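You operate a simulated robot arm through the tools that you are given. There is no shell and no other tool. Be economical: measure what you need, move in short steps, check, and stop when the job is done.

Carry out the task below with a simulated robot arm. There is one attempt and no reset: what you move stays moved.

TASK
Take the steel block and put it on the round teal pad. Then stack the grey tin labelled "95" from the top of the red bench on top of the grey tin labelled "27".
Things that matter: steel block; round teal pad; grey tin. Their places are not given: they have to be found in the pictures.

It is judged by the outcome, as a careful person would: the job done as asked, and still so three seconds after it is handed in. It fails if anything else is knocked over, pushed out of place, dropped, spilled or broken.

THE ROBOT
A 7-joint arm with a two-finger parallel gripper, fixed in place. Base frame: the origin is at the foot of the arm, x ahead of it, y to its left, z up; the work surface is at about z = 0. Lengths are in m, angles in degrees, forces in N, time in s.
With the tool pointing down near the work surface it reaches from about 0.24 to 0.62 m from the base axis. Its first joint turns from -66.0 to 66.0 degrees. Payload 2.6 kg.
Tool frame: the origin (TCP) lies between the finger pads and is the grasp point; the fingertips stand 0.03 m ahead of it; z points along the fingers, y is the line along which they close. The gripper opens to 0.094 m. The fingers are 0.028 m wide and 0.01 m thick; the gripper's body (0.05 by 0.096 m) begins 0.055 m behind the TCP.
Orientation is that of the tool frame in the base frame, as a unit quaternion [x, y, z, w]. With the fingers straight down and closing along the base's y, the tool's x points along the base's -x, its y along +y and its z along -z.

THE INTERFACE
- The arm moves only by the tool play_rows. Its argument "plan" is a list of rows, each a list of 3 entries, a list of its own where there are three numbers: the turn, a rotation vector about the tool's x, y, z in units of 8 degrees (1.0 is 8 degrees), then the shift along the tool's x, y, z in units of 20 mm (1.0 is 20 mm), then the finger opening in m, from 0 to 0.094. In form: [[[rx, ry, rz], [tx, ty, tz], jaw], ...]. A call has 1 to 8 rows; each row shifts and turns the commanded pose from where the row before left it, along the tool's axes as they then stand. A call with a number of a shift or a turn outside -1 to 1 is refused whole. A row lasts 0.2 s, in which the tool goes at most 0.05 m and 8.6 degrees; a call with a longer step from one row to the next is refused whole, and so is a gripper value outside its range. A pose out of reach is approached as far as the arm can. The call stops where the force on the tool passes 40 N (or 10 N more than at its start, if that is more) or the arm is blocked; 0.2 s more then pass. The fingers move at their own pace (about 0.072 m/s each) and stop on an object; they squeeze with about 36 N. The grip force told is the motor's: it shows also when the fingers shut on nothing. Time passes only in rows, and 0.2 s behind the last, so rows that do not move let the fingers close. It gives the time, the measured TCP pose, the force on the tool (base axes), the opening and the grip force at its end, in the units of the frame above (readings bear some noise).
- Cameras (640 x 400 px; columns grow to the right, rows downward): "scene" is fixed at [0.0511, 0.4516, 0.5568]; the picture's right is [-0.57, -0.82, 0.00], its down [-0.52, 0.37, -0.77] and it looks along [0.63, -0.44, -0.64] (base axes); focal length 315 px, centre (320, 200). "wrist" rides on the gripper at [-0.037, 0, -0.058] in the tool frame; the picture's right is [0.00, -1.00, 0.00], its down [0.97, 0.00, -0.24] and it looks along [0.24, 0.00, 0.97] (tool axes); focal length 218 px, centre (320, 200).
- get_image(camera): a new picture of that camera. No time passes.
- point_at(camera, pixels): for up to 12 pixels [column, row] of the newest picture of that camera ("zoom" is the newest enlarged one), the place [x, y, z] in the base frame of the surface seen there, good to about 0.002 m. No time passes.
- inspect(camera, box): a new picture of the part [left, top, right, bottom] of that camera's present view, enlarged. No time passes.
- hand_in(): hands the job in; it is judged then, once.

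Work in short steps. Measure before you move; look again where a grasp or a placing could have gone wrong, and mend it. You have 80 turns and 54 pictures in all, the two below and enlarged ones among them. Open the gripper and draw the arm clear of the work before you hand the job in, unless the task says otherwise; then end with one line.

The tools are called after "Emit:" as a command line: name --argument value ..., lists and objects as JSON in quotes. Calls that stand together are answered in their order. play_rows: Moves the arm, as the interface text tells. Its arguments: {"type":"object","properties":{"plan":{"type":"array"}},"required":["plan"]} The other tools are called the same way: get_image (camera) takes a picture; point_at (camera, pixels) gives the place of the surface under pixels of a picture; inspect (camera, box) takes an enlarged picture of a part of a camera's view; hand_in () hands the job in.

At the start:

```text
time: 0.0
position: [0.3541, 0.1214, 0.3464]
orientation: [0.0, 1.0, 0.0, 0.0]
force: [0.3, 0.6, -0.2]
grip_width: 0.094
grip_force: 0.0
```

scene: 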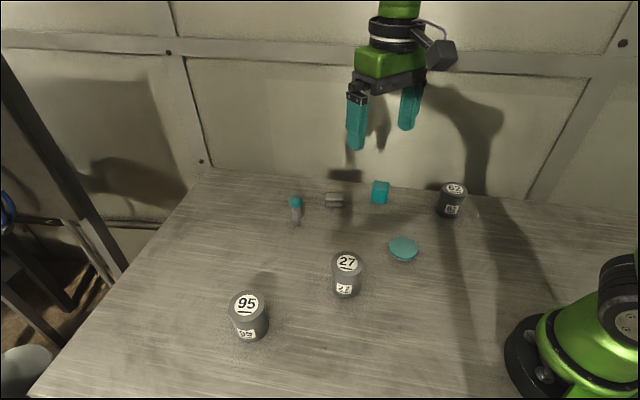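
wrist: 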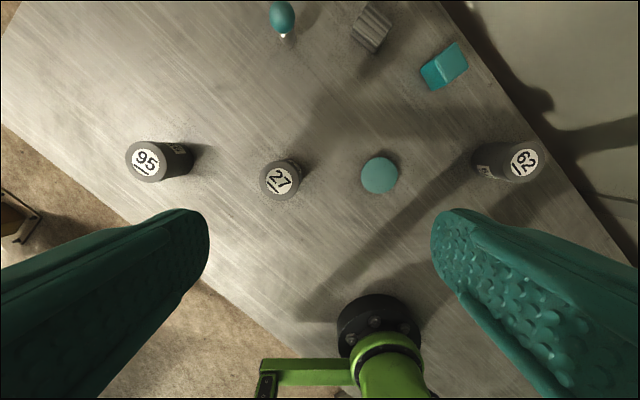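

The pictures show the 95 tin at scene (248,315), 27 at (346,275), the teal pad at (403,248), and a greyish block at (334,199). I see no red bench yet, so I'll enlarge and measure.

Emit:
inspect --camera "scene" --box '[270, 160, 480, 290]'

Emit:
inspect --camera "wrist" --box '[240, 0, 480, 150]'

Emit:
point_at --camera "scene" --pixels '[[247, 303], [248, 341], [346, 262], [345, 298], [403, 246], [334, 195], [334, 205], [380, 184], [295, 201], [453, 187], [300, 350], [345, 199]]'

Emit:
point_at --camera "wrist" --pixels '[[146, 159], [278, 180], [380, 175], [366, 30], [376, 17], [359, 9], [388, 24], [354, 34], [374, 50], [380, 155], [380, 193], [220, 250]]'

```text
3.05 times, centred on (375, 225) of scene
```

zoom: 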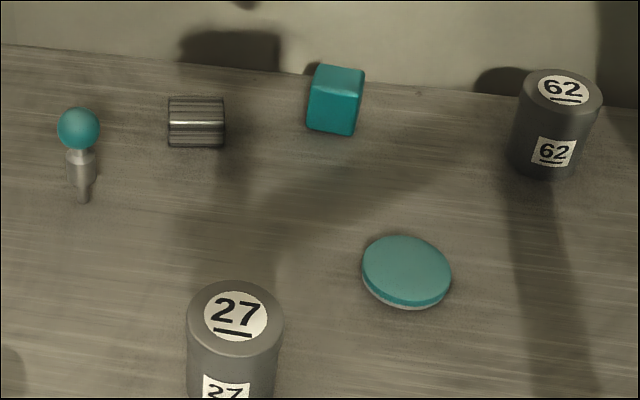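

```text
2.67 times, centred on (360, 75) of wrist
```

zoom: 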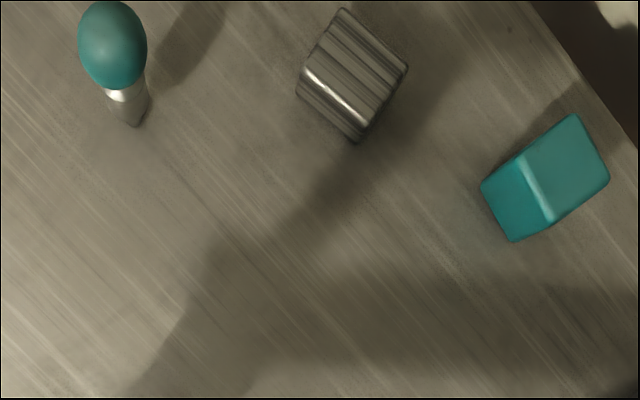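

```text
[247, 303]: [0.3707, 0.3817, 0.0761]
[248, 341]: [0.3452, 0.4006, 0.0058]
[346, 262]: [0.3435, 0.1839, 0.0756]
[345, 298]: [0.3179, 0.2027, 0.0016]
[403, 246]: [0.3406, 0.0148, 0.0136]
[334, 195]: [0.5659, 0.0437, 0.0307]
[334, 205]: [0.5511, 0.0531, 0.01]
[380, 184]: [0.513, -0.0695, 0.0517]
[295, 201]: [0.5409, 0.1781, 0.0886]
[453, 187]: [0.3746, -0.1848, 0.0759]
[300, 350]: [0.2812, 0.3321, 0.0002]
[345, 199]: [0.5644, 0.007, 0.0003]
```

```text
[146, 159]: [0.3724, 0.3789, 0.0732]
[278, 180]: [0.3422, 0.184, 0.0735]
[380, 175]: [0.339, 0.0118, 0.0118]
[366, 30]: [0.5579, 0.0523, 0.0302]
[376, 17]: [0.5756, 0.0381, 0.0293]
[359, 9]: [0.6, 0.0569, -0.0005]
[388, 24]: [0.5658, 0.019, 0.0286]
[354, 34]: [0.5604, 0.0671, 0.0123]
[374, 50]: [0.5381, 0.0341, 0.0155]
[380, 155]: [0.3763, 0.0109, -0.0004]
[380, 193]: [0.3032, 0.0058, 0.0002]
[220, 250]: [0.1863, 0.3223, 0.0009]
```

The steel block is at about (0.567, 0.043), top z≈0.03, and the pad is at (0.340, 0.013), top z≈0.013. I move closer above the block to measure its orientation.

Emit:
play_rows --plan '[[[0, 0, 0], [-0.91, -0.475, 0.6], 0.094], [[0, 0, 0], [-0.91, -0.475, 0.6], 0.094], [[0, 0, 0], [-0.91, -0.475, 0.6], 0.094], [[0, 0, 0], [-0.91, -0.475, 0.6], 0.094], [[0, 0, 0], [-0.91, -0.475, 0.6], 0.094], [[0, 0, 0], [-0.91, -0.475, 0.6], 0.094], [[0, 0, 0], [-0.91, -0.475, 0.6], 0.094], [[0, 0, 0], [-0.91, -0.475, 0.6], 0.094]]'

Emit:
get_image --camera "wrist"

Emit:
get_image --camera "scene"

```text
time: 1.8
position: [0.5009, 0.0456, 0.2507]
orientation: [0.0, 1.0, 0.0, 0.0]
force: [0.6, -0.8, -0.8]
grip_width: 0.094
grip_force: 0.0
```

```text
49 pictures are left
```

wrist: 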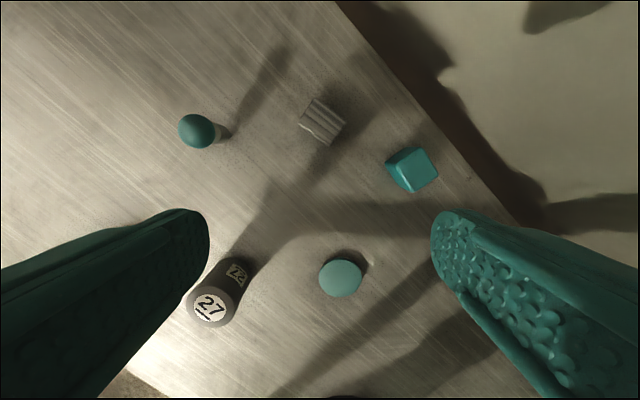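

```text
48 pictures are left
```

scene: 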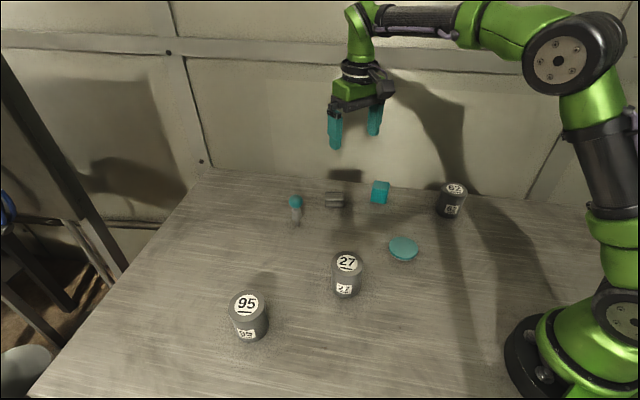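

The block is now at wrist (322,120). I enlarge it for its corners.

Emit:
inspect --camera "wrist" --box '[274, 90, 370, 150]'

```text
6.67 times, centred on (322, 120) of wrist
```

zoom: 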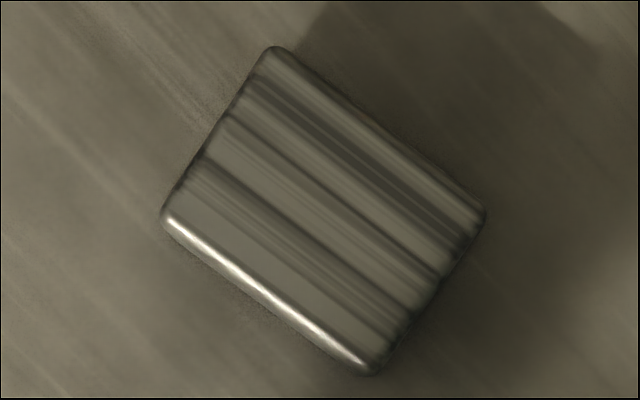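

Emit:
point_at --camera "zoom" --pixels '[[278, 62], [470, 215], [368, 360], [180, 215], [325, 210], [276, 52], [480, 215], [370, 370], [170, 225]]'

```text
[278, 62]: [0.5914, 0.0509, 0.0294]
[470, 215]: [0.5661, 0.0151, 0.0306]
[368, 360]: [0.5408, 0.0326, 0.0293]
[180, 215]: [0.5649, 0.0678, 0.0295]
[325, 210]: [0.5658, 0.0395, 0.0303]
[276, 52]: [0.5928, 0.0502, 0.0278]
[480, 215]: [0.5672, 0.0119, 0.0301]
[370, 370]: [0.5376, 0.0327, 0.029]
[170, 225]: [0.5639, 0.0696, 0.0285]
```

Block corners give centre (0.566, 0.041), long axis 0.046 at 56.7° from base x, height 0.03. I grip along the long axis (yaw -33°), coming over it first.

Emit:
play_rows --plan '[[[0, 0, 0], [-0.81, -0.0575, 0.9], 0.094], [[0, 0, 0], [-0.81, -0.0575, 0.9], 0.094], [[0, 0, 0], [-0.81, -0.0575, 0.9], 0.094], [[0, 0, 0], [-0.81, -0.0575, 0.9], 0.094], [[0, 0, 1], [0, 0, 0.8], 0.094], [[0, 0, 1], [0, 0, 0.8], 0.094], [[0, 0, 1], [0, 0, 0.8], 0.094], [[0, 0, 1], [0, 0, 0.8], 0.094]]'

Emit:
get_image --camera "wrist"

```text
time: 3.6
position: [0.5657, 0.0398, 0.1163]
orientation: [0.276, 0.961, -0.001, 0.0]
force: [-0.1, -0.5, 0.6]
grip_width: 0.0941
grip_force: 0.0
```

```text
46 pictures are left
```

wrist: 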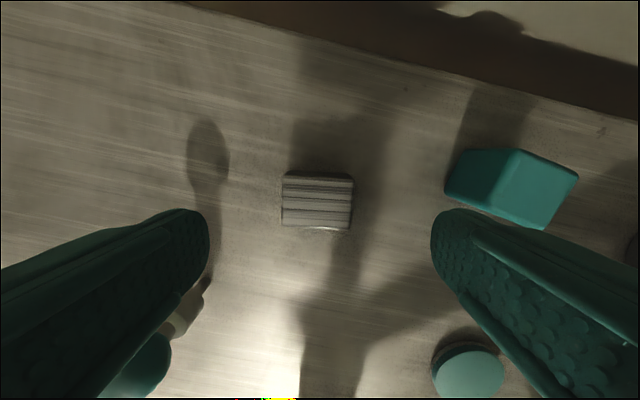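

Aligned over the block at wrist (317,201). I descend 0.080 m and close.

Emit:
play_rows --plan '[[[0, 0, 0.16], [0, 0.05, 0.8], 0.094], [[0, 0, 0], [0, 0, 0.8], 0.094], [[0, 0, 0], [0, 0, 0.8], 0.094], [[0, 0, 0], [0, 0, 0.8], 0.094], [[0, 0, 0], [0, 0, 0.8], 0.094], [[0, 0, 0], [0, 0, 0], 0.094]]'

Emit:
play_rows --plan '[[[0, 0, 0], [0, 0, 0], 0.03], [[0, 0, 0], [0, 0, 0], 0.03], [[0, 0, 0], [0, 0, 0], 0.03], [[0, 0, 0], [0, 0, 0], 0.03]]'

Emit:
get_image --camera "wrist"

```text
time: 5.0
position: [0.5658, 0.0407, 0.0353]
orientation: [0.286, 0.958, 0.0, 0.0]
force: [1.1, 0.4, 0.0]
grip_width: 0.0942
grip_force: 0.0
```

```text
time: 6.0
position: [0.5667, 0.041, 0.0358]
orientation: [0.286, 0.958, 0.001, 0.0]
force: [1.0, 1.4, 0.2]
grip_width: 0.0494
grip_force: 36.4
```

```text
45 pictures are left
```

wrist: 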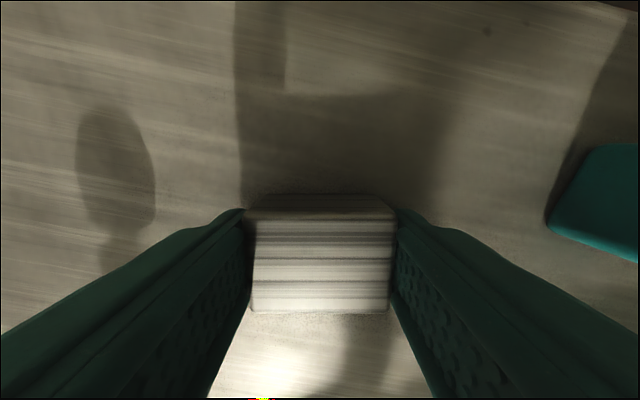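

The block is gripped (0.049 m, 36 N). I lift and look.

Emit:
play_rows --plan '[[[0, 0, 0], [0, 0, -0.5], 0.03], [[0, 0, 0], [0, 0, -0.8], 0.03], [[0, 0, 0], [0, 0, -0.9], 0.03], [[0, 0, 0], [0, 0, -0.9], 0.03], [[0, 0, 0], [0, 0, -0.9], 0.03], [[0, 0, 0], [0, 0, -0.5], 0.03]]'

Emit:
get_image --camera "wrist"

```text
time: 7.4
position: [0.5657, 0.0421, 0.124]
orientation: [0.287, 0.958, 0.0, 0.0]
force: [1.2, -0.4, -3.6]
grip_width: 0.0497
grip_force: 35.4
```

```text
44 pictures are left
```

wrist: 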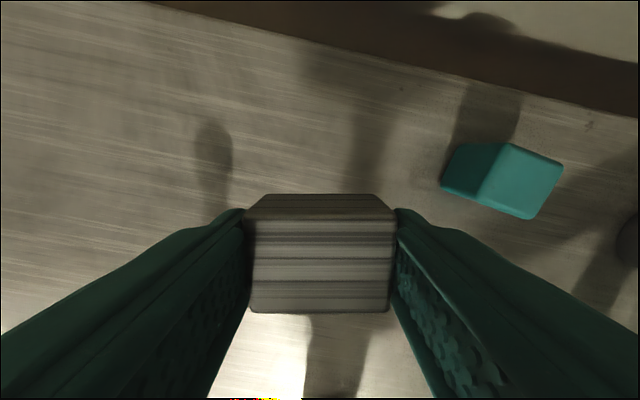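

Held. I carry it toward the pad (first 8 of 10 equal steps) and measure the pad's rim in the scene view.

Emit:
play_rows --plan '[[[0, 0, 0], [0.867, -0.745, 0], 0.03], [[0, 0, 0], [0.867, -0.745, 0], 0.03], [[0, 0, 0], [0.867, -0.745, 0], 0.03], [[0, 0, 0], [0.867, -0.745, 0], 0.03], [[0, 0, 0], [0.867, -0.745, 0], 0.03], [[0, 0, 0], [0.867, -0.745, 0], 0.03], [[0, 0, 0], [0.867, -0.745, 0], 0.03], [[0, 0, 0], [0.867, -0.745, 0], 0.03]]'

Emit:
inspect --camera "scene" --box '[340, 200, 460, 275]'

```text
time: 9.2
position: [0.3836, 0.0182, 0.1258]
orientation: [0.287, 0.958, 0.0, 0.0]
force: [0.1, 0.2, -4.5]
grip_width: 0.0496
grip_force: 35.4
```

```text
5.33 times, centred on (400, 238) of scene
```

zoom: 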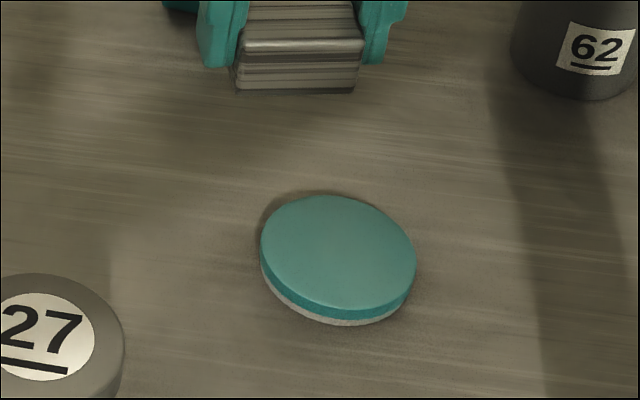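

Emit:
point_at --camera "zoom" --pixels '[[264, 240], [411, 262], [325, 199], [350, 305], [285, 212], [390, 290], [338, 250], [370, 300], [290, 283], [385, 215]]'

```text
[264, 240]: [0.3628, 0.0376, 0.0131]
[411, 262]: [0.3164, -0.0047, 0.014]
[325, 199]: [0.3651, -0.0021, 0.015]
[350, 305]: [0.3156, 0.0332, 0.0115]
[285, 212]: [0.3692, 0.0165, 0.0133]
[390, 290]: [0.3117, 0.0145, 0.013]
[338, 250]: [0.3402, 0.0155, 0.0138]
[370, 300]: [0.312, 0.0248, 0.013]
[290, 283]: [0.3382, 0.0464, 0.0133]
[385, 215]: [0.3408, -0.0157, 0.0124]
```

Pad centre is (0.340, 0.0155), radius ≈0.031, top z≈0.0135. I centre over it and come down to just above.

Emit:
play_rows --plan '[[[0, 0, 0], [0.87, -0.655, 0], 0.03], [[0, 0, 0], [0.87, -0.655, 0], 0.03], [[0, 0, 0], [0, 0, 0.8], 0.03], [[0, 0, 0], [0, 0, 0.8], 0.03], [[0, 0, 0], [0, 0, 0.8], 0.03], [[0, 0, 0], [0, 0, 0.8], 0.03], [[0, 0, 0], [0, 0, 0], 0.03]]'

Emit:
inspect --camera "scene" --box '[340, 200, 460, 275]'

```text
time: 10.8
position: [0.3399, 0.0135, 0.0622]
orientation: [0.286, 0.958, 0.0, 0.0]
force: [0.4, 0.0, -3.3]
grip_width: 0.0497
grip_force: 35.1
```

```text
5.33 times, centred on (400, 238) of scene
```

zoom: 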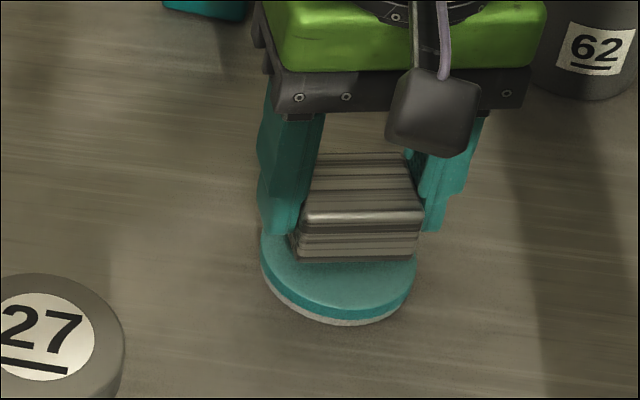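

Needs +0.002 in y and 0.013 m down; I lower gently.

Emit:
play_rows --plan '[[[0, 0, 0], [0.05, 0.075, 0.25], 0.03], [[0, 0, 0], [0, 0, 0.2], 0.03], [[0, 0, 0], [0, 0, 0.1], 0.03], [[0, 0, 0], [0, 0, 0.05], 0.03], [[0, 0, 0], [0, 0, 0], 0.03]]'

Emit:
inspect --camera "scene" --box '[340, 200, 460, 275]'

```text
time: 12.0
position: [0.3407, 0.0162, 0.0484]
orientation: [0.286, 0.958, 0.0, 0.001]
force: [-0.6, 0.0, -3.7]
grip_width: 0.0498
grip_force: 35.8
```

```text
5.33 times, centred on (400, 238) of scene
```

zoom: 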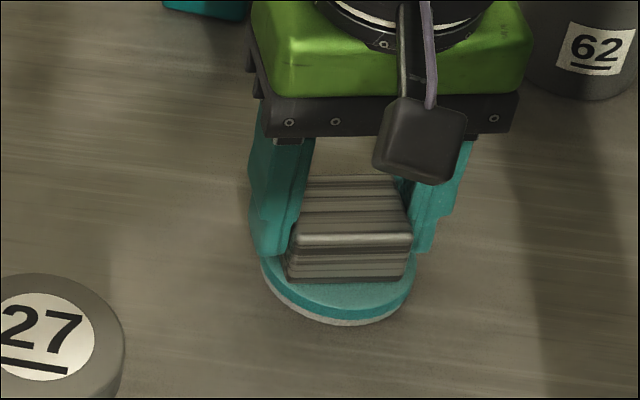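

Force still shows the full weight, so no contact yet; I go down in 1 mm steps.

Emit:
play_rows --plan '[[[0, 0, 0], [0, 0, 0.05], 0.03], [[0, 0, 0], [0, 0, 0], 0.03]]'

Emit:
play_rows --plan '[[[0, 0, 0], [0, 0, 0.05], 0.03], [[0, 0, 0], [0, 0, 0], 0.03]]'

```text
time: 12.6
position: [0.3412, 0.0161, 0.0474]
orientation: [0.286, 0.958, 0.0, 0.0]
force: [-5.8, -1.2, 16.8]
grip_width: 0.0494
grip_force: 36.2
```

```text
time: 13.2
position: [0.3417, 0.0156, 0.0478]
orientation: [0.286, 0.958, 0.001, 0.001]
force: [-8.7, -2.7, 34.3]
grip_width: 0.0499
grip_force: 35.9
```

Contact is firm. I back off 1.5 mm, open, and look.

Emit:
play_rows --plan '[[[0, 0, 0], [0, 0, -0.08], 0.03], [[0, 0, 0], [0, 0, 0], 0.06], [[0, 0, 0], [0, 0, 0], 0.075], [[0, 0, 0], [0, 0, 0], 0.075], [[0, 0, 0], [0, 0, -0.6], 0.075], [[0, 0, 0], [0, 0, -1], 0.075], [[0, 0, 0], [0, 0, -1], 0.075], [[0, 0, 0], [0, 0, -1], 0.075]]'

Emit:
get_image --camera "wrist"

Emit:
inspect --camera "scene" --box '[340, 200, 460, 275]'

```text
time: 15.0
position: [0.3396, 0.0172, 0.1213]
orientation: [0.287, 0.958, 0.0, 0.0]
force: [-0.7, -0.7, -0.3]
grip_width: 0.0751
grip_force: 0.1
```

```text
40 pictures are left
```

wrist: 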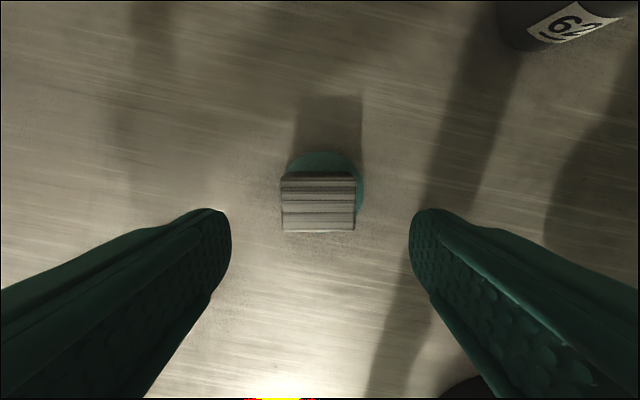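

```text
5.33 times, centred on (400, 238) of scene
```

zoom: 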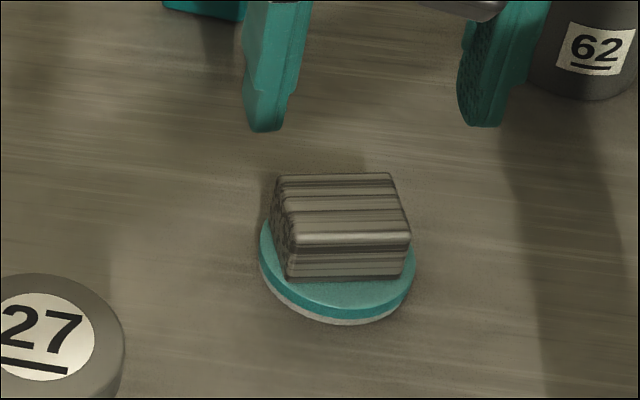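

The block sits on the pad; I check centring from its top corners, and the 95 tin's shape.

Emit:
point_at --camera "zoom" --pixels '[[281, 178], [390, 177], [408, 240], [298, 245], [345, 205]]'

Emit:
inspect --camera "scene" --box '[200, 240, 392, 360]'

```text
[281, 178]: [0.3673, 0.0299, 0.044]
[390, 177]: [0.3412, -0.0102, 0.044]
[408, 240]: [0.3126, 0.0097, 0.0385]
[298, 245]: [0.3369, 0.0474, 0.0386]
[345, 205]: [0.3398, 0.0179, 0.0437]
```

```text
3.33 times, centred on (296, 300) of scene
```

zoom: 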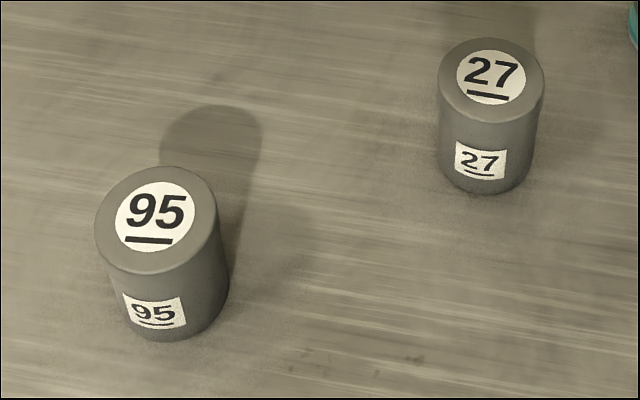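

The block's centre is (0.3395, 0.019), fully supported by the pad. The 95 tin appears to stand on the table and no red bench has shown up; before using it I rise and look at the unseen right side.

Emit:
play_rows --plan '[[[0, 0, -1], [0, 0, -1], 0.094], [[0, 0, -1], [0, 0, -1], 0.094], [[0, 0, -1], [0, 0, -1], 0.094], [[0, 0, -1], [0, 0, -1], 0.094], [[0, 0, -0.16], [0, -1, -1], 0.094], [[0, 0, 0], [0, -1, -1], 0.094], [[0, 0, 0], [0, -1, -1], 0.094], [[0, 0, 0], [0, -1, -1], 0.094]]'

Emit:
get_image --camera "wrist"

```text
time: 16.8
position: [0.341, -0.0643, 0.2814]
orientation: [-0.002, 1.0, 0.001, 0.0]
force: [-0.1, -0.1, -0.1]
grip_width: 0.0941
grip_force: 0.1
```

```text
37 pictures are left
```

wrist: 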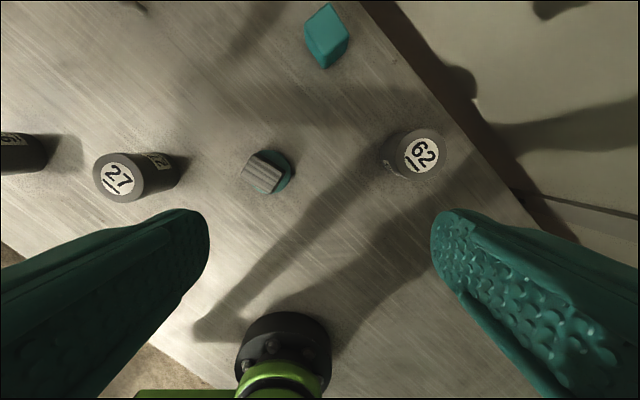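

No red bench on the right either, and there is only one tin labelled 95; its label identifies it, so I use it. I measure both tins' top rims from the last enlargement.

Emit:
point_at --camera "zoom" --pixels '[[99, 222], [212, 215], [158, 172], [158, 268], [155, 218], [441, 80], [540, 82], [490, 42], [490, 118], [490, 78], [165, 338], [490, 192]]'

```text
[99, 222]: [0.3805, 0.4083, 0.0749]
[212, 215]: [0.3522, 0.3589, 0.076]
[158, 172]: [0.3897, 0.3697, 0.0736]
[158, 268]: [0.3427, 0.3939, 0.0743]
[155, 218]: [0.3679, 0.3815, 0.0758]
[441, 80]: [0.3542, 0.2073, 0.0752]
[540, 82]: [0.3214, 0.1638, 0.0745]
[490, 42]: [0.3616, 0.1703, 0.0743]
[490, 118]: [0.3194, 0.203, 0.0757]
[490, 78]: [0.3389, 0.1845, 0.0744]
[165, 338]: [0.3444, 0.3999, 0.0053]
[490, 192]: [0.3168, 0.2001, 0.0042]
```

Tin 95's centre is ≈(0.366, 0.383), diameter ≈0.056, top 0.075; tin 27's is ≈(0.339, 0.186). I fly high to above tin 95.

Emit:
play_rows --plan '[[[0, 0, 0], [-0.1, 1, 0], 0.094], [[0, 0, 0], [-0.1, 1, 0], 0.094], [[0, 0, 0], [-0.1, 1, 0], 0.094], [[0, 0, 0], [-0.1, 1, 0], 0.094], [[0, 0, 0], [-0.1, 1, 0], 0.094], [[0, 0, 0], [-0.1, 1, 0], 0.094], [[0, 0, 0], [-0.1, 1, 0], 0.094], [[0, 0, 0], [-0.1, 1, 0], 0.094]]'

Emit:
play_rows --plan '[[[0, 0, 0], [-0.05, 1, 0], 0.094], [[0, 0, 0], [-0.05, 1, 0], 0.094], [[0, 0, 0], [-0.05, 1, 0], 0.094], [[0, 0, 0], [-0.05, 1, 0], 0.094], [[0, 0, 0], [-0.05, 1, 0], 0.094], [[0, 0, 0], [-0.05, 1, 0], 0.094], [[0, 0, 0], [-0.05, 1, 0], 0.094], [[0, 0, 0], [-0.05, 1, 0], 0.094]]'

Emit:
play_rows --plan '[[[0, 0, 0], [0, 1, 0.8], 0.094], [[0, 0, 0], [0, 1, 0.8], 0.094], [[0, 0, 0], [0, 1, 0.8], 0.094], [[0, 0, 0], [0, 1, 0.8], 0.094], [[0, 0, 0], [0, 1, 0.8], 0.094], [[0, 0, 0], [0, 0.7, 0.5], 0.094], [[0, 0, 0], [0, 0.66, 0], 0.094], [[0, 0, 0], [0, 0, 0], 0.094]]'

Emit:
get_image --camera "wrist"

```text
time: 18.6
position: [0.358, 0.0969, 0.2817]
orientation: [0.0, 1.0, 0.0, 0.0]
force: [0.5, -0.2, -0.7]
grip_width: 0.0936
grip_force: 0.0
```

```text
time: 20.4
position: [0.3658, 0.2569, 0.2804]
orientation: [0.0, 1.0, 0.001, 0.001]
force: [-0.6, -0.5, -0.7]
grip_width: 0.0937
grip_force: 0.0
```

```text
time: 22.2
position: [0.3638, 0.3857, 0.1914]
orientation: [0.001, 1.0, 0.0, 0.0]
force: [-0.4, 0.0, -0.6]
grip_width: 0.0939
grip_force: 0.0
```

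```text
36 pictures are left
```

wrist: 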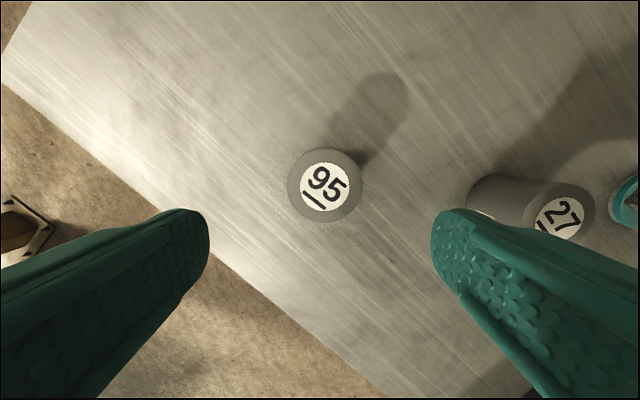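

Emit:
point_at --camera "wrist" --pixels '[[290, 186], [359, 186], [325, 153], [325, 219], [325, 187]]'

```text
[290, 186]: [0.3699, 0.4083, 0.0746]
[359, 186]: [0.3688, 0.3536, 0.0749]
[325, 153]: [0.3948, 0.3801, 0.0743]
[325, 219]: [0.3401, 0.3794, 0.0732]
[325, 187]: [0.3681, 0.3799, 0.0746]
```

Tin 95 centre refined to (0.3675, 0.381). I correct and descend to TCP z≈0.046.

Emit:
play_rows --plan '[[[0, 0, 0], [-0.185, -0.235, 0.8], 0.094], [[0, 0, 0], [0, 0, 1], 0.094], [[0, 0, 0], [0, 0, 1], 0.094], [[0, 0, 0], [0, 0, 1], 0.094], [[0, 0, 0], [0, 0, 1], 0.094], [[0, 0, 0], [0, 0, 1], 0.094], [[0, 0, 0], [0, 0, 1], 0.094], [[0, 0, 0], [0, 0, 0.47], 0.094]]'

Emit:
play_rows --plan '[[[0, 0, 0], [0, 0, 0], 0.094], [[0, 0, 0], [0, 0, 0], 0.04], [[0, 0, 0], [0, 0, 0], 0.04], [[0, 0, 0], [0, 0, 0], 0.04], [[0, 0, 0], [0, 0, 0], 0.04]]'

Emit:
get_image --camera "scene"

```text
time: 24.0
position: [0.3692, 0.3774, 0.0444]
orientation: [-0.001, 1.0, 0.0, -0.001]
force: [-0.2, 0.4, -0.4]
grip_width: 0.0942
grip_force: 0.1
```

```text
time: 25.2
position: [0.3699, 0.3797, 0.0456]
orientation: [-0.001, 1.0, -0.001, 0.0]
force: [-0.1, 0.5, -1.1]
grip_width: 0.0591
grip_force: 36.2
```

```text
35 pictures are left
```

scene: 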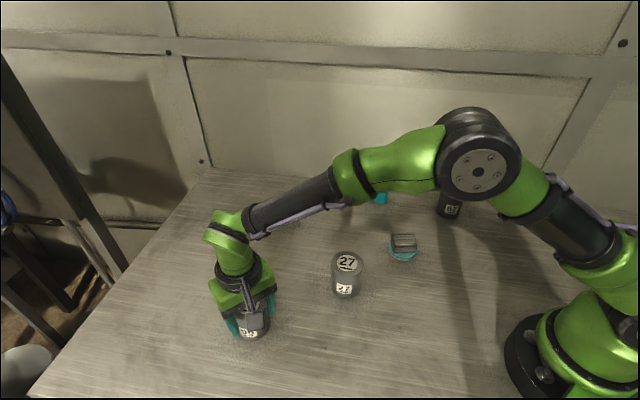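

Gripped at 0.059 m. I lift 0.13 m.

Emit:
play_rows --plan '[[[0, 0, 0], [0, 0, -0.4], 0.04], [[0, 0, 0], [0, 0, -0.8], 0.04], [[0, 0, 0], [0, 0, -1], 0.04], [[0, 0, 0], [0, 0, -1], 0.04], [[0, 0, 0], [0, 0, -1], 0.04], [[0, 0, 0], [0, 0, -1], 0.04], [[0, 0, 0], [0, 0, -0.9], 0.04], [[0, 0, 0], [0, 0, -0.4], 0.04]]'

Emit:
get_image --camera "wrist"

```text
time: 27.0
position: [0.3674, 0.3808, 0.1754]
orientation: [0.0, 1.0, 0.001, 0.001]
force: [0.6, -0.8, -3.1]
grip_width: 0.059
grip_force: 36.0
```

```text
34 pictures are left
```

wrist: 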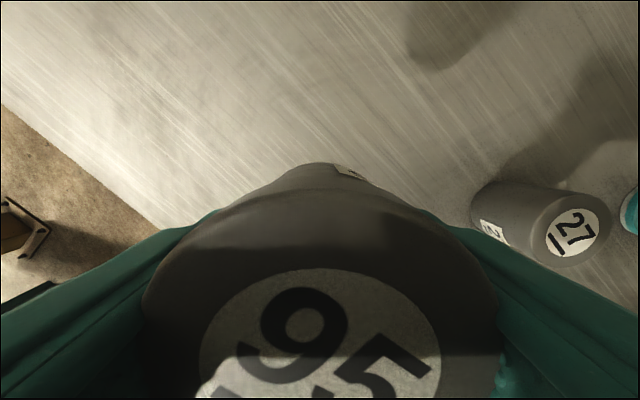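

Held upright. I measure tin 27's top more exactly before going over it.

Emit:
inspect --camera "scene" --box '[306, 240, 386, 290]'

```text
8.00 times, centred on (346, 265) of scene
```

zoom: 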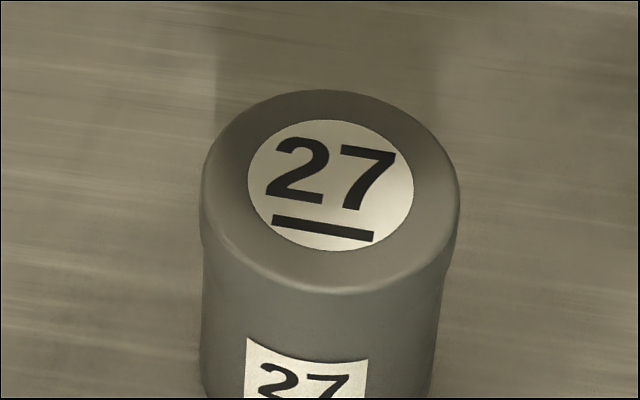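

Emit:
point_at --camera "zoom" --pixels '[[248, 180], [414, 190], [331, 120], [331, 250], [331, 184], [210, 180], [452, 190], [330, 95], [330, 285], [270, 140], [392, 232], [385, 138]]'

```text
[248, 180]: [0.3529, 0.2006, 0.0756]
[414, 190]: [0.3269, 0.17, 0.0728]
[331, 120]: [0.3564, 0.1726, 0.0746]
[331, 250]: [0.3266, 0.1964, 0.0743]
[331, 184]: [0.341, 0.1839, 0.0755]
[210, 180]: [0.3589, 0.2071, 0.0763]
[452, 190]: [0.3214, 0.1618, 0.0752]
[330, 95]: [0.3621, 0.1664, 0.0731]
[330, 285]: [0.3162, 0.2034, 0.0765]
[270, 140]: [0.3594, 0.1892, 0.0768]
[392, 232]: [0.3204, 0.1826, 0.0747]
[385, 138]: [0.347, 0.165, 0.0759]
```

Tin 27's centre is (0.3403, 0.1847). I move over it at height.

Emit:
play_rows --plan '[[[0, 0, 0], [0.1355, -0.6, 0], 0.04], [[0, 0, 0], [0.1355, -0.9, 0], 0.04], [[0, 0, 0], [0.1355, -0.98, 0], 0.04], [[0, 0, 0], [0.1355, -0.98, 0], 0.04], [[0, 0, 0], [0.1355, -0.98, 0], 0.04], [[0, 0, 0], [0.1355, -0.98, 0], 0.04], [[0, 0, 0], [0.1355, -0.98, 0], 0.04], [[0, 0, 0], [0.1355, -0.98, 0], 0.04]]'

Emit:
play_rows --plan '[[[0, 0, 0], [0.1355, -0.98, 0], 0.04], [[0, 0, 0], [0.1355, -0.9, 0], 0.04], [[0, 0, 0], [0, -0.545, 0], 0.04], [[0, 0, 0], [0, 0, 0], 0.04], [[0, 0, 0], [0, 0, 0], 0.04]]'

Emit:
inspect --camera "scene" --box '[266, 190, 426, 290]'

```text
time: 28.8
position: [0.3469, 0.231, 0.1754]
orientation: [-0.001, 1.0, 0.001, 0.0]
force: [-0.8, -0.4, -3.0]
grip_width: 0.0591
grip_force: 35.8
```

```text
time: 30.0
position: [0.3403, 0.1823, 0.1755]
orientation: [-0.001, 1.0, 0.0, -0.001]
force: [0.7, 0.0, -2.5]
grip_width: 0.0588
grip_force: 35.6
```

```text
4.00 times, centred on (346, 240) of scene
```

zoom: 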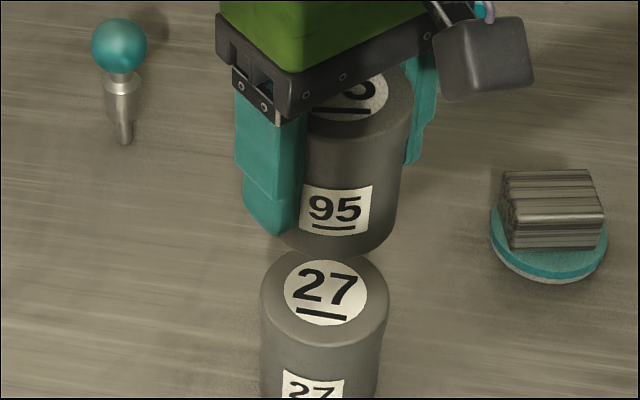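

Descending to ~5 mm above contact, with a 1 mm y correction.

Emit:
play_rows --plan '[[[0, 0, 0], [0, 0.05, 0.6], 0.04], [[0, 0, 0], [0, 0, 0.7], 0.04], [[0, 0, 0], [0, 0, 0.6], 0.04], [[0, 0, 0], [0, 0, 0.5], 0.04], [[0, 0, 0], [0, 0, 0], 0.04], [[0, 0, 0], [0, 0, 0], 0.04]]'

Emit:
play_rows --plan '[[[0, 0, 0], [0, 0, 0], 0.04]]'

Emit:
inspect --camera "scene" --box '[298, 220, 394, 280]'

```text
time: 31.4
position: [0.3404, 0.1842, 0.1288]
orientation: [0.0, 1.0, 0.0, 0.001]
force: [0.4, -0.2, -2.5]
grip_width: 0.0588
grip_force: 35.9
```

```text
time: 31.8
position: [0.3401, 0.1833, 0.1276]
orientation: [-0.001, 1.0, 0.0, 0.0]
force: [0.5, 0.5, -2.9]
grip_width: 0.059
grip_force: 35.6
```

```text
6.67 times, centred on (346, 250) of scene
```

zoom: 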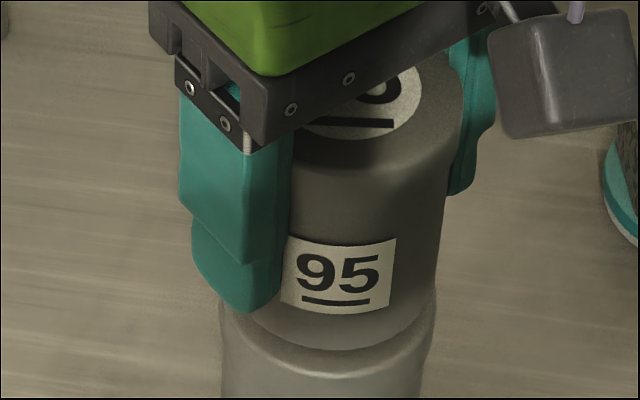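

Aligned well. I lower the last millimetres watching force.

Emit:
play_rows --plan '[[[0, 0, 0], [0, 0.04, 0.1], 0.04], [[0, 0, 0], [0, 0, 0.1], 0.04], [[0, 0, 0], [0, 0, 0.05], 0.04], [[0, 0, 0], [0, 0, 0], 0.04]]'

Emit:
play_rows --plan '[[[0, 0, 0], [0, 0, 0.05], 0.04], [[0, 0, 0], [0, 0, 0], 0.04]]'

```text
time: 32.8
position: [0.3415, 0.1861, 0.1229]
orientation: [0.001, 1.0, 0.0, 0.0]
force: [-0.7, 0.0, -2.6]
grip_width: 0.0589
grip_force: 35.4
```

```text
time: 33.4
position: [0.3415, 0.1853, 0.1205]
orientation: [0.0, 1.0, -0.001, 0.0]
force: [0.7, 0.4, -3.6]
grip_width: 0.0589
grip_force: 36.8
```

Emit:
play_rows --plan '[[[0, 0, 0], [0, 0, 0.04], 0.04], [[0, 0, 0], [0, 0, 0], 0.04]]'

```text
time: 34.0
position: [0.3407, 0.1857, 0.1204]
orientation: [0.0, 1.0, 0.0, 0.0]
force: [-0.4, -0.3, -1.7]
grip_width: 0.0589
grip_force: 36.2
```

Emit:
play_rows --plan '[[[0, 0, 0], [0, 0, 0.03], 0.04], [[0, 0, 0], [0, 0, 0], 0.04]]'

```text
time: 34.6
position: [0.3408, 0.1857, 0.1201]
orientation: [0.0, 1.0, 0.0, 0.0]
force: [-2.1, -1.4, 3.1]
grip_width: 0.0589
grip_force: 36.4
```

Contact made (about +6 N). I open and hold still, then check.

Emit:
play_rows --plan '[[[0, 0, 0], [0, 0, 0], 0.063], [[0, 0, 0], [0, 0, 0], 0.07], [[0, 0, 0], [0, 0, 0], 0.085], [[0, 0, 0], [0, 0, 0], 0.094], [[0, 0, 0], [0, 0, 0], 0.094]]'

Emit:
inspect --camera "scene" --box '[266, 200, 426, 300]'

```text
time: 35.8
position: [0.3404, 0.1853, 0.1204]
orientation: [-0.001, 1.0, 0.0, 0.0]
force: [0.4, 0.6, -0.4]
grip_width: 0.0939
grip_force: 0.1
```

```text
4.00 times, centred on (346, 250) of scene
```

zoom: 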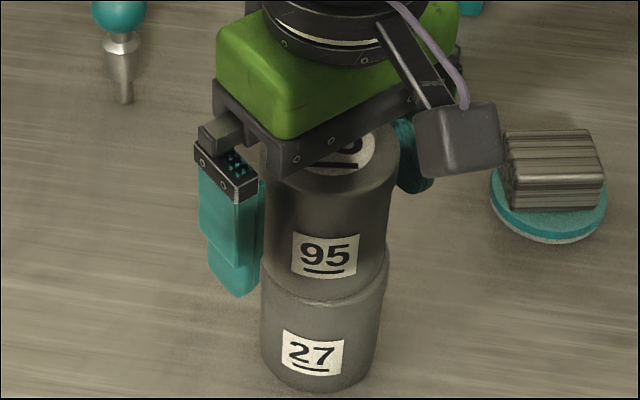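

The stack stands well aligned. I raise the arm straight up and clear, then verify.

Emit:
play_rows --plan '[[[0, 0, 0], [0, 0, -0.5], 0.094], [[0, 0, 0], [0, 0, -0.8], 0.094], [[0, 0, 0], [0, 0, -1], 0.094], [[0, 0, 0], [0, 0, -1], 0.094], [[0, 0, 0], [0, 0, -1], 0.094], [[0, 0, 0], [0, 0, -1], 0.094], [[0, 0, 0], [0, 0, -1], 0.094], [[0, 0, 0], [0, 0, -1], 0.094]]'

Emit:
get_image --camera "scene"

Emit:
get_image --camera "wrist"

```text
time: 37.6
position: [0.3406, 0.1863, 0.2667]
orientation: [0.0, 1.0, 0.0, 0.0]
force: [-0.7, -0.3, 0.0]
grip_width: 0.0938
grip_force: 0.0
```

```text
29 pictures are left
```

scene: 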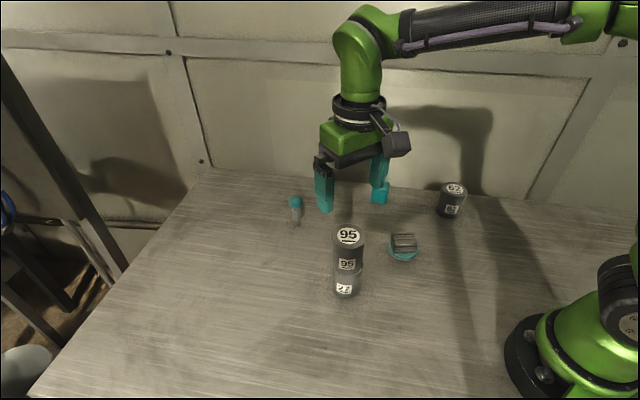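

```text
28 pictures are left
```

wrist: 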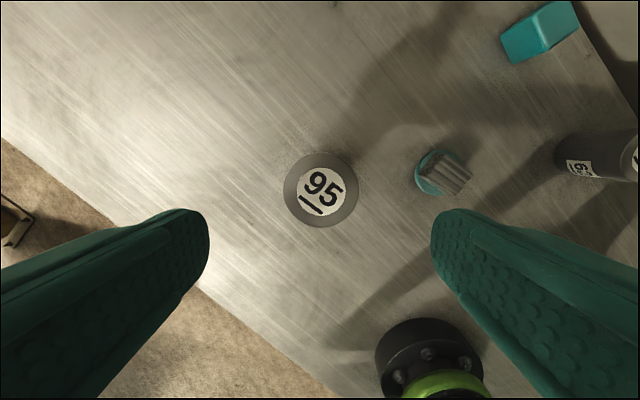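

The block is on the pad, 95 is stacked on 27, everything else is in place, and the arm is clear, so I hand it in.

Emit:
hand_in

```text
The job is handed in.
```

The steel block is on the round teal pad (about 3.5 mm off centre) and tin "95" is stacked on tin "27"; I saw no red bench in any picture, so I took the only tin labelled "95", which was standing on the work surface.
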